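You operate a simulated robot arm through the tools that you are given. There is no shell and no other tool. Be economical: measure what you need, move in short steps, check, and stop when the job is done.

You run a simulated robot arm. Do the job below in one go: nothing can be reset, and whatever is moved stays where it is left.

TASK
Take the purple card and leave it on the white yarn card.
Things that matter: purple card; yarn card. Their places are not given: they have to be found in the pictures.

It is judged by the outcome, as a careful person would: the job done as asked, and still so three seconds after it is handed in. It fails if anything else is knocked over, pushed out of place, dropped, spilled or broken.

THE ROBOT
A 7-joint arm with a two-finger parallel gripper, fixed in place. Base frame: the origin is at the foot of the arm, x ahead of it, y to its left, z up; the work surface is at about z = 840. Readings come in mm, degrees, newtons and seconds.
With the tool pointing down near the work surface it reaches from about 240 to 680 mm from the base axis. Its first joint turns from -66.0 to 66.0 degrees. Payload 2.4 kg.
The tool frame sits at the grasp point between the pads (the TCP): z along the fingers, y along the line on which they close. The tips reach 30 mm beyond it. The gripper opens to 94 mm. The fingers are 28 mm wide and 10 mm thick; the gripper's body (50 by 96 mm) begins 55 mm behind the TCP.
Orientation is told as [roll, pitch, yaw] about the base's x, y, z axes, in that order, counted from this pose: with the fingers straight down and closing along the base's y, the tool's x points along the base's -x, its y along +y and its z along -z.

THE INTERFACE
- The arm moves only by the tool apply_moves. Its argument "rows" is a list of rows, each an object of numbers (a shift or turn left out is 0, a gripper value left out holds the last): "fingers": the closure, from 0 (fully open) to 1 (shut); "tx", "ty", "tz": the shift along the tool's x, y, z in units of 200 mm (1.0 is 200 mm); "wx", "wy", "wz": the turn, a rotation vector about the tool's x, y, z in units of 60 degrees (1.0 is 60 degrees). In form: [{"fingers": .., "tx": .., "ty": .., "tz": .., "wx": .., "wy": .., "wz": ..}, ...]. A call has 1 to 20 rows; each row is the pose to reach, as a shift and turn from the pose commanded when the call began, along the tool's axes at that moment. A call with a number of a shift or a turn outside -1 to 1 is refused whole. Each row takes 0.2 s and may step no farther than 50 mm and 8.6 degrees from the row before; otherwise, or with a gripper value out of range, the whole call is refused. Where a pose cannot be reached the arm comes as near as it can. A force on the tool above 40 N (or 10 N above the force at the start of the call, whichever is more), or a blocked arm, ends the call early, and 0.2 s more pass. Each finger travels about 153 mm/s and halts on what it meets, pressing with about 31 N; the grip force reading is that of the motor and also rises with nothing between the fingers. The clock runs only during rows and for 0.2 s after the last one: add rows that repeat a pose to give the fingers time. The reply holds the time, the measured pose of the TCP, the force on the tool along the base axes, the opening and the grip force, in the units named above and with some noise.
- Cameras (640 x 400 px; columns grow to the right, rows downward): "scene" is fixed at [26.5, 460.2, 1466.8]; the picture's right is [-0.85, -0.52, 0.00], its down [-0.19, 0.32, -0.93] and it looks along [0.48, -0.79, -0.37] (base axes); focal length 351 px, centre (320, 200). "wrist" rides on the gripper at [-37, 0, -58] in the tool frame; the picture's right is [0.00, -1.00, 0.00], its down [0.97, 0.00, -0.24] and it looks along [0.24, 0.00, 0.97] (tool axes); focal length 218 px, centre (320, 200).
- capture(camera): a new picture of that camera. No time passes.
- pixel_to_xyz(camera, pixels): for up to 12 pixels [column, row] of the newest picture of that camera ("zoom" is the newest enlarged one), the place [x, y, z] in the base frame of the surface seen there, good to about 2 mm. No time passes.
- close_up(camera, box): a new picture of the part [left, top, right, bottom] of that camera's present view, enlarged. No time passes.
- hand_in(): hands the job in; it is judged then, once.

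Work in short steps. Measure before you move; look again where a grasp or a placing could have gone wrong, and mend it. You have 60 turns and 20 pictures in all, those below and enlarged ones among them. Open the gripper and draw the arm clear of the work before you hand the job in, unless the task says otherwise; then end with one line.

The tools are called after "Emit:" as a command line: name --argument value ..., lists and objects as JSON in quotes. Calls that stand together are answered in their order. apply_moves: Moves the arm, as the interface text tells. Its arguments: {"type":"object","properties":{"rows":{"type":"array"}},"required":["rows"]} The other tools are called the same way: capture (camera) takes a picture; pixel_to_xyz (camera, pixels) gives the place of the surface under pixels of a picture; close_up (camera, box) takes an enlarged picture of a part of a camera's view; hand_in () hands the job in.

At the start:

```text
time_s: 0.0
position: [268.3, -331.6, 1148.2]
ee_rot: [0.0, 0.0, 0.0]
ft_force: [0.0, -0.8, -0.2]
gripper_width: 94.2
finger_force: 0.1
```

scene: 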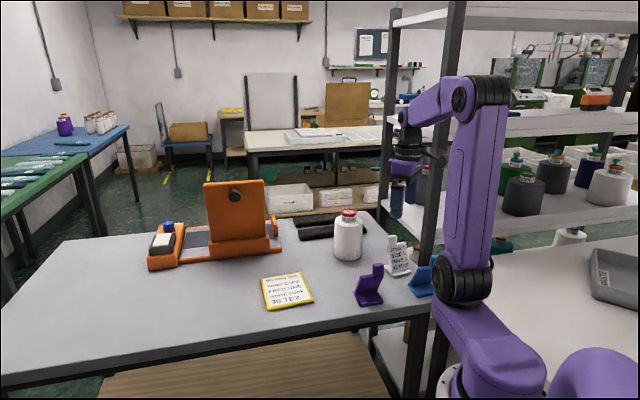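
wrist: 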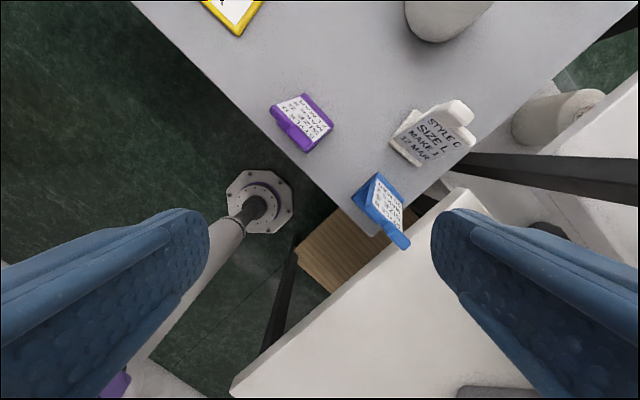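

The scene shows a purple stand-like card near (370,285), a yellow-bordered card near (287,290), and a white one near (398,257). I'll enlarge that area to identify them.

Emit:
close_up --camera "scene" --box '[240, 190, 460, 328]'

Emit:
close_up --camera "wrist" --box '[190, 0, 510, 200]'

```text
2.90 times, centred on (350, 259) of scene
```

zoom: 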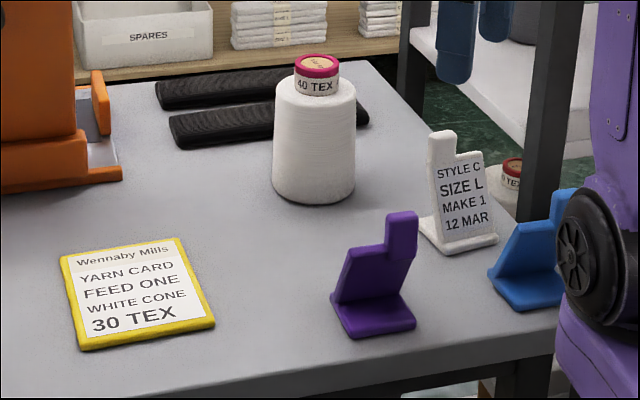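

```text
2.00 times, centred on (350, 100) of wrist
```

zoom: 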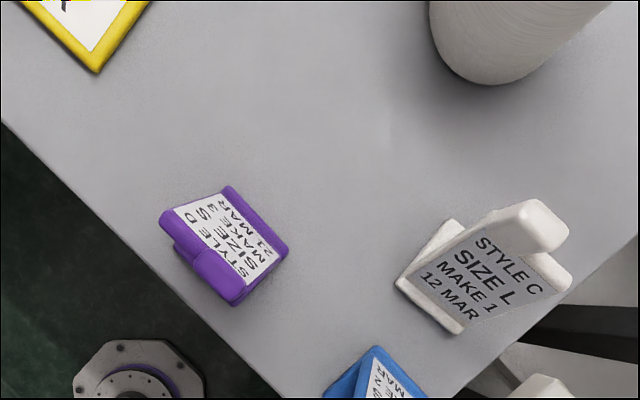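

The flat yellow-edged card reads "YARN CARD ... WHITE CONE", so it is the target. The purple L-shaped style card is the object to move. I'll measure both.

Emit:
pixel_to_xyz --camera "zoom" --pixels '[[165, 216], [228, 192], [283, 250], [236, 298], [196, 257], [215, 275], [185, 250], [226, 240], [205, 215], [255, 260], [180, 225], [96, 66]]'

Emit:
pixel_to_xyz --camera "scene" --pixels '[[263, 279], [301, 273], [313, 302], [269, 308], [287, 290], [382, 265], [373, 266], [362, 278], [380, 281], [356, 299], [383, 301], [361, 305]]'

```text
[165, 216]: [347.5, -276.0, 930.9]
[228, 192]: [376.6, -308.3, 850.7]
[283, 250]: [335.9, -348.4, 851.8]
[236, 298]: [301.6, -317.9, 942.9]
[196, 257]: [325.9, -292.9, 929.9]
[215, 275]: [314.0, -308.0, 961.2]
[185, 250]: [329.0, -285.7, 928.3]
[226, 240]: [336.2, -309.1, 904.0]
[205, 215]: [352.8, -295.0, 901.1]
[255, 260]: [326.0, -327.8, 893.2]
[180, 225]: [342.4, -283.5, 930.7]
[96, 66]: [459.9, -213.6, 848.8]
```

```text
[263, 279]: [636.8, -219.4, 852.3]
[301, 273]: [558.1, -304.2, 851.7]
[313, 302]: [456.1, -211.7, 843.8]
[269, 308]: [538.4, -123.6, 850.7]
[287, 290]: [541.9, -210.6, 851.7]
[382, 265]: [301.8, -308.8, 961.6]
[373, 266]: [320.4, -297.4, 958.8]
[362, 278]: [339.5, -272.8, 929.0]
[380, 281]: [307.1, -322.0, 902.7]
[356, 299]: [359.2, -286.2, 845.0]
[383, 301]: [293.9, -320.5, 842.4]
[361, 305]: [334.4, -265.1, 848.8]
```

The purple card's panel leans about 28° and runs along roughly (-0.72,-0.70). It is about 60 mm wide, with its top at z≈931 and the tab at z≈962. I'll turn the tool by -46° and hover over it at z≈1080 so I can check it from above, then grip it by its two side edges.

Emit:
apply_moves --rows '[{"fingers": 0, "tx": -0.05, "ty": 0.02, "tz": 0.06, "wz": 0.128}, {"tx": -0.1, "ty": 0.05, "tz": 0.11, "wz": 0.256}, {"tx": -0.16, "ty": 0.07, "tz": 0.17, "wz": 0.384}, {"tx": -0.21, "ty": 0.1, "tz": 0.23, "wz": 0.512}, {"tx": -0.26, "ty": 0.12, "tz": 0.28, "wz": 0.64}, {"tx": -0.32, "ty": 0.14, "tz": 0.34, "wz": 0.767}, {"tx": -0.32, "ty": 0.14, "tz": 0.34, "wz": 0.767}]'

Emit:
capture --camera "wrist"

```text
time_s: 1.6
position: [331.2, -301.9, 1079.6]
ee_rot: [0.0, 0.0, -46.1]
ft_force: [0.1, 0.3, -0.3]
gripper_width: 94.2
finger_force: 0.1
```

```text
15 pictures are left
```

wrist: 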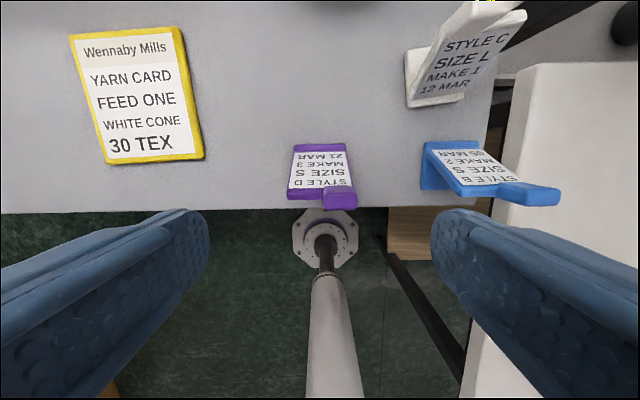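

The card is nearly square to the tool, at columns 288–357. I'll measure its side edges at several heights, and the blue card beside it.

Emit:
pixel_to_xyz --camera "wrist" --pixels '[[296, 147], [345, 146], [292, 170], [350, 170], [289, 192], [291, 200], [354, 190], [327, 190], [326, 205], [355, 205], [424, 175], [430, 150]]'

Emit:
close_up --camera "wrist" --box '[240, 110, 440, 235]'

```text
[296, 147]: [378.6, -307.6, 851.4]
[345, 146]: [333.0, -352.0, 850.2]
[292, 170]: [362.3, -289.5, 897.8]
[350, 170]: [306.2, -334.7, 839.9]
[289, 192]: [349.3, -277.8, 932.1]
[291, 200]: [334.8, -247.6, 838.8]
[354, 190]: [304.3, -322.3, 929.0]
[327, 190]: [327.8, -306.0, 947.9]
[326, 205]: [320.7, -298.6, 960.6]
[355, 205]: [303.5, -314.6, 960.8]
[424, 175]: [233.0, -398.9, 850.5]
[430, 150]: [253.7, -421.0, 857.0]
```

```text
3.20 times, centred on (340, 172) of wrist
```

zoom: 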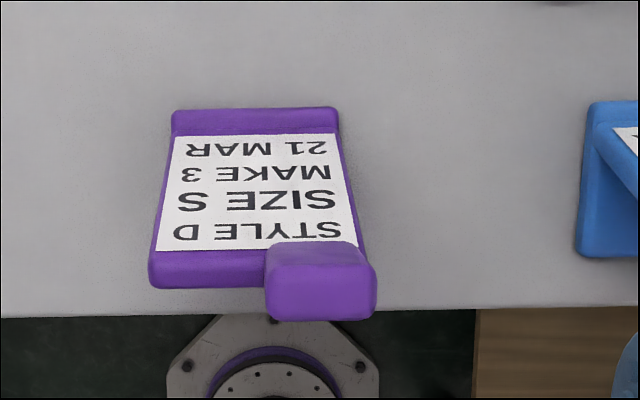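

The sides run at exactly 45°, with the middle at about (331,-305). I'll descend with open fingers to TCP z≈918, which keeps the palm above the tab (z≈962) and the tips at about 888 beside the panel.

Emit:
apply_moves --rows '[{"fingers": 0, "ty": -0.009, "tz": 0.2, "wz": -0.017}, {"ty": -0.009, "tz": 0.4, "wz": -0.017}, {"ty": -0.009, "tz": 0.6, "wz": -0.017}, {"ty": -0.009, "tz": 0.72, "wz": -0.017}, {"ty": -0.009, "tz": 0.81, "wz": -0.017}, {"ty": -0.009, "tz": 0.81, "wz": -0.017}]'

Emit:
capture --camera "wrist"

Emit:
close_up --camera "scene" --box '[290, 190, 470, 322]'

```text
time_s: 3.0
position: [328.6, -305.8, 918.3]
ee_rot: [0.0, 0.0, -45.0]
ft_force: [-1.0, 0.0, -0.7]
gripper_width: 94.1
finger_force: 0.0
```

```text
13 pictures are left
```

wrist: 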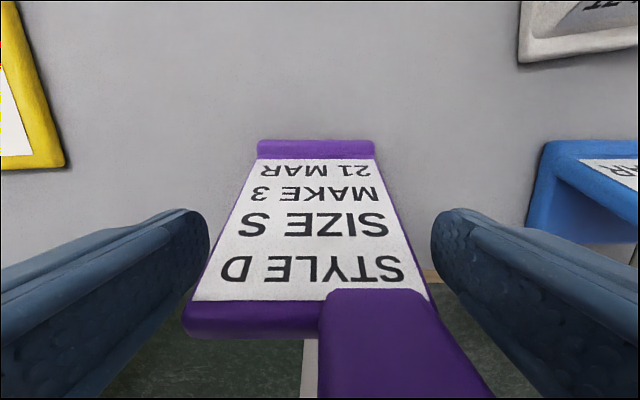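

```text
3.03 times, centred on (380, 256) of scene
```

zoom: 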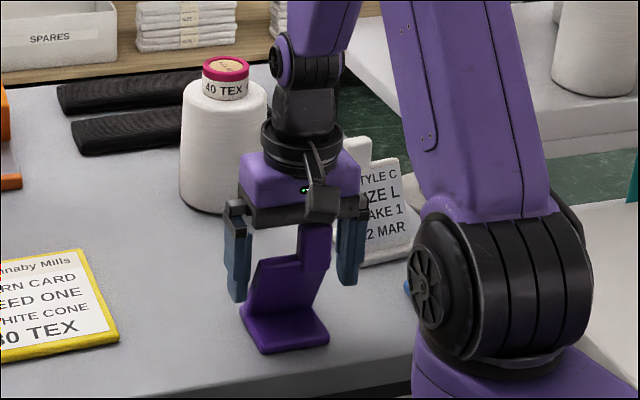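

The card sits between the fingers, about 2.5 mm to the +y side. I'll centre on it and close.

Emit:
apply_moves --rows '[{"fingers": 0, "ty": 0.012}, {"fingers": 0.25, "ty": 0.012}, {"fingers": 0.5, "ty": 0.012}, {"fingers": 0.6, "ty": 0.012}, {"fingers": 0.6, "ty": 0.012}]'

```text
time_s: 4.2
position: [331.2, -302.5, 918.1]
ee_rot: [0.0, 0.0, -45.0]
ft_force: [0.1, 0.2, 0.8]
gripper_width: 71.5
finger_force: 30.9
```

The fingers stopped at 71.5 mm, wider than the roughly 64 mm I measured. I'll look to see whether the card twisted.

Emit:
capture --camera "wrist"

```text
11 pictures are left
```

wrist: 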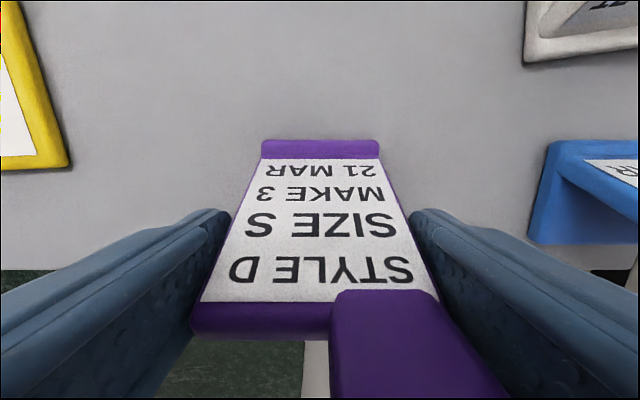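

It is gripped squarely by both side edges. I'll lift it 70 mm straight up and check the hold.

Emit:
apply_moves --rows '[{"fingers": 1, "tz": 0}, {"tz": -0.05}, {"tz": -0.15}, {"tz": -0.25}, {"tz": -0.35}, {"tz": -0.35}]'

Emit:
capture --camera "scene"

Emit:
close_up --camera "scene" --box '[230, 180, 450, 318]'

```text
time_s: 5.6
position: [331.0, -302.5, 988.1]
ee_rot: [0.1, 0.0, -45.0]
ft_force: [-0.3, 0.1, -0.3]
gripper_width: 71.3
finger_force: 31.0
```

```text
10 pictures are left
```

scene: 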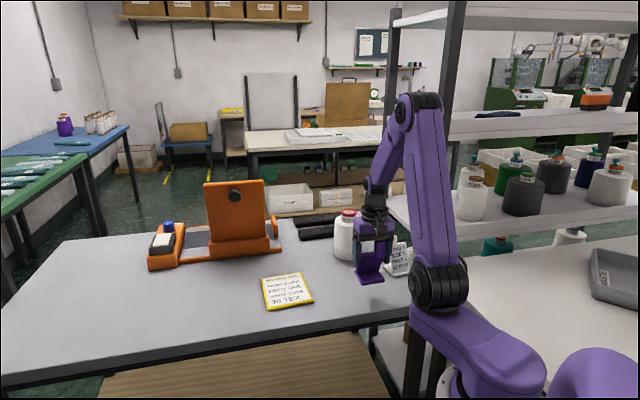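

```text
2.90 times, centred on (340, 249) of scene
```

zoom: 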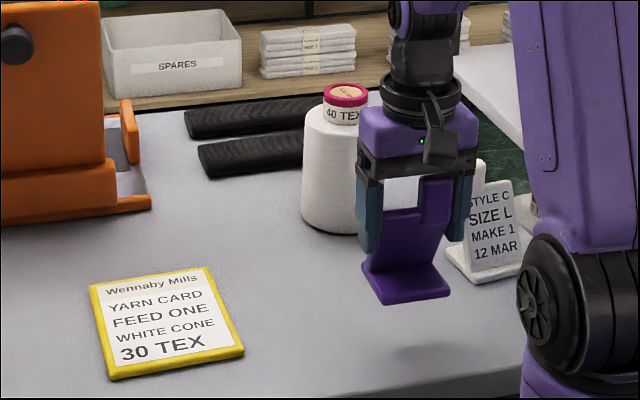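

It is held level. I'll measure the foot's near edge, the yarn card's corners and the cone.

Emit:
pixel_to_xyz --camera "zoom" --pixels '[[383, 298], [447, 289], [364, 263], [415, 293], [95, 292], [206, 271], [240, 350], [115, 374], [165, 320], [308, 200], [350, 215], [400, 270]]'

```text
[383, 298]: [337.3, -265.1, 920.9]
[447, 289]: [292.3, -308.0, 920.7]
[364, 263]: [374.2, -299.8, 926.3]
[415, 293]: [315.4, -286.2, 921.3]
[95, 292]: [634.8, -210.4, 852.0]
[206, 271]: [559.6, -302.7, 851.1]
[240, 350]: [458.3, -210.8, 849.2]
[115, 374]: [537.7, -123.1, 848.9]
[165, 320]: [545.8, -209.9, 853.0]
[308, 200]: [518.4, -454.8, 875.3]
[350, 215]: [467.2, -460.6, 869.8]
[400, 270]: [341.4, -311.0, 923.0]
```

The foot's centre is at about (336.5,-308) and the yarn card's centre at about (547.5,-212). I'll carry it over at the present height, which is clear of the cone, turning 4° to line up with the card.

Emit:
apply_moves --rows '[{"tx": -0.037, "ty": 0.1}, {"tx": -0.093, "ty": 0.25}, {"tx": -0.149, "ty": 0.4, "wz": -0.02}, {"tx": -0.205, "ty": 0.55, "wz": -0.04}, {"tx": -0.261, "ty": 0.7, "wz": -0.067}, {"tx": -0.317, "ty": 0.85, "wz": -0.067}, {"tx": -0.373, "ty": 1.0, "wz": -0.067}, {"tx": -0.373, "ty": 1.0, "wz": -0.067}]'

Emit:
close_up --camera "scene" --box '[190, 170, 410, 308]'

```text
time_s: 7.4
position: [526.7, -214.0, 988.2]
ee_rot: [0.0, -0.1, -40.9]
ft_force: [0.4, 0.3, -0.9]
gripper_width: 71.6
finger_force: 30.8
```

```text
2.90 times, centred on (300, 239) of scene
```

zoom: 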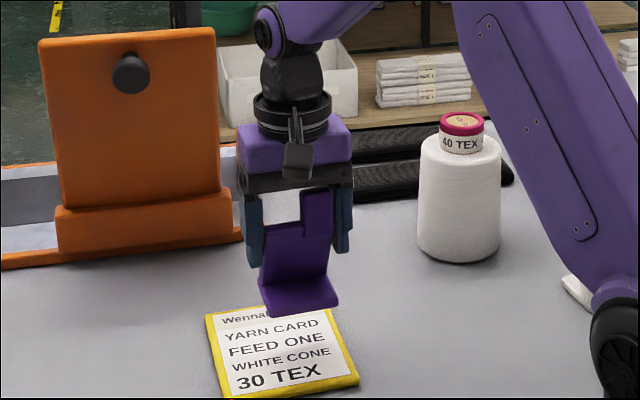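

TCP needs to end at about (542,-206). I'll shift the last 17 mm and come down to z≈938, a few mm above contact.

Emit:
apply_moves --rows '[{"tx": -0.032, "ty": 0.081}, {"tx": -0.032, "ty": 0.081, "tz": 0.08}, {"tx": -0.032, "ty": 0.081, "tz": 0.16}, {"tx": -0.032, "ty": 0.081, "tz": 0.22}, {"tx": -0.032, "ty": 0.081, "tz": 0.25}, {"tx": -0.032, "ty": 0.081, "tz": 0.25}]'

Emit:
close_up --camera "scene" --box '[210, 210, 370, 320]'

```text
time_s: 8.8
position: [540.9, -207.4, 937.5]
ee_rot: [0.0, 0.0, -41.0]
ft_force: [0.9, -0.7, -1.6]
gripper_width: 71.3
finger_force: 30.6
```

```text
3.64 times, centred on (290, 265) of scene
```

zoom: 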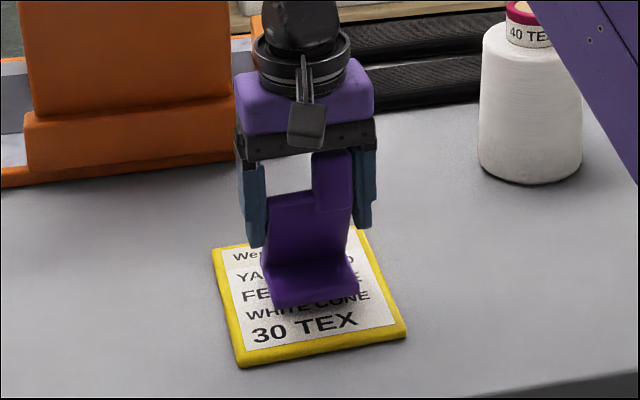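

The foot is centred over the card. I'll lower it in small steps to z≈929.5 and watch the force.

Emit:
apply_moves --rows '[{"tz": 0.012}, {"tz": 0.024}, {"tz": 0.032}, {"tz": 0.038}, {"tz": 0.038}]'

```text
time_s: 10.0
position: [540.7, -205.4, 929.2]
ee_rot: [0.0, 0.0, -41.0]
ft_force: [-0.5, 0.5, -0.5]
gripper_width: 71.4
finger_force: 31.6
```

There is no contact force yet, so I'll go down another 2 mm.

Emit:
apply_moves --rows '[{"tz": 0.004}, {"tz": 0.007}, {"tz": 0.01}, {"tz": 0.01}]'

Emit:
close_up --camera "scene" --box '[240, 240, 340, 310]'

```text
time_s: 11.0
position: [542.1, -206.5, 927.2]
ee_rot: [0.0, 0.0, -41.0]
ft_force: [-0.3, 0.7, 2.3]
gripper_width: 71.2
finger_force: 30.6
```

```text
5.71 times, centred on (290, 275) of scene
```

zoom: 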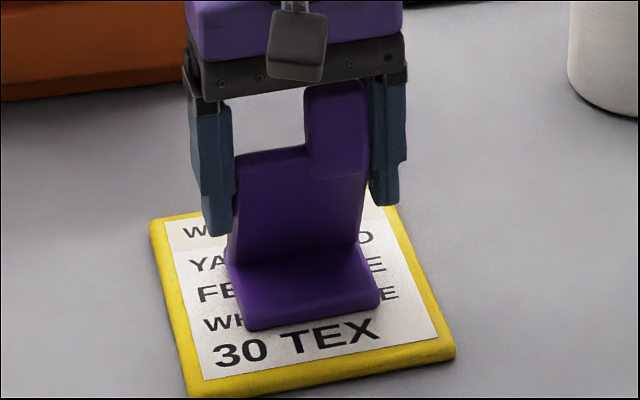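

The force has risen slightly to 2.3 N, so contact is just starting. I'll go 1 mm further to confirm.

Emit:
apply_moves --rows '[{"tz": 0.003}, {"tz": 0.005}, {"tz": 0.005}]'

```text
time_s: 11.8
position: [542.6, -205.7, 927.4]
ee_rot: [0.0, -0.1, -41.0]
ft_force: [-0.9, 0.0, 15.4]
gripper_width: 71.5
finger_force: 30.8
```

Contact is firm at 15 N. I'll ease up 1 mm, open the fingers gradually and pause.

Emit:
apply_moves --rows '[{"tz": -0.004}, {"tz": -0.004, "fingers": 0.2}, {"tz": -0.004, "fingers": 0.1}, {"tz": -0.004, "fingers": 0}, {"tz": -0.004, "fingers": 0}]'

Emit:
capture --camera "wrist"

```text
time_s: 13.0
position: [542.2, -206.2, 926.6]
ee_rot: [0.0, 0.0, -41.0]
ft_force: [-0.5, 0.5, 0.4]
gripper_width: 93.9
finger_force: 0.0
```

```text
5 pictures are left
```

wrist: 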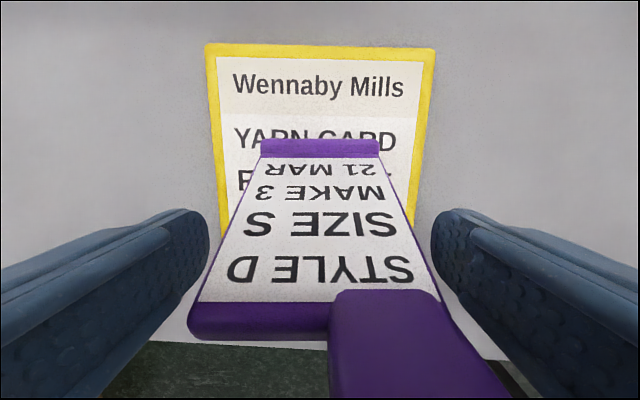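

The fingers are clear on both sides and the card stands upright. I'll draw straight up about 180 mm.

Emit:
apply_moves --rows '[{"fingers": 0, "tz": -0.05}, {"tz": -0.15}, {"tz": -0.3}, {"tz": -0.5}, {"tz": -0.7}, {"tz": -0.9}, {"tz": -0.9}]'

Emit:
capture --camera "scene"

Emit:
close_up --camera "scene" --box '[230, 200, 430, 325]'

```text
time_s: 14.6
position: [539.8, -206.2, 1107.8]
ee_rot: [0.0, 0.0, -41.1]
ft_force: [0.2, 0.6, -0.3]
gripper_width: 93.8
finger_force: 0.1
```

```text
4 pictures are left
```

scene: 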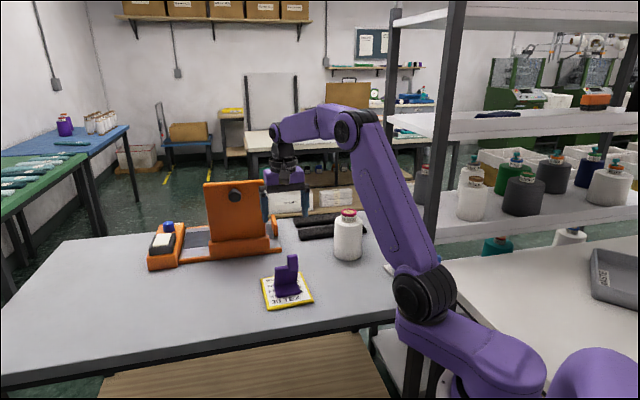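

```text
3.20 times, centred on (330, 262) of scene
```

zoom: 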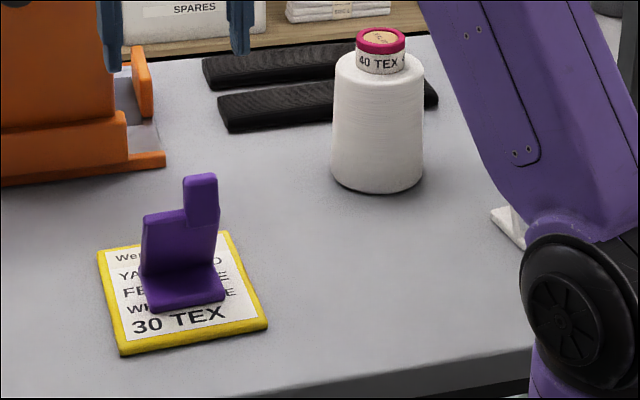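

The purple card stands upright in the middle of the yarn card. The cone and the visible edge of the white card (about column 389, row 270) look unmoved, and the arm is clear, so I'm handing in.

Emit:
hand_in

```text
The job is handed in.
```

The purple card is standing upright on the white yarn card (the one labelled "YARN CARD … WHITE CONE"), the gripper is open and the arm is clear, and the job is handed in.
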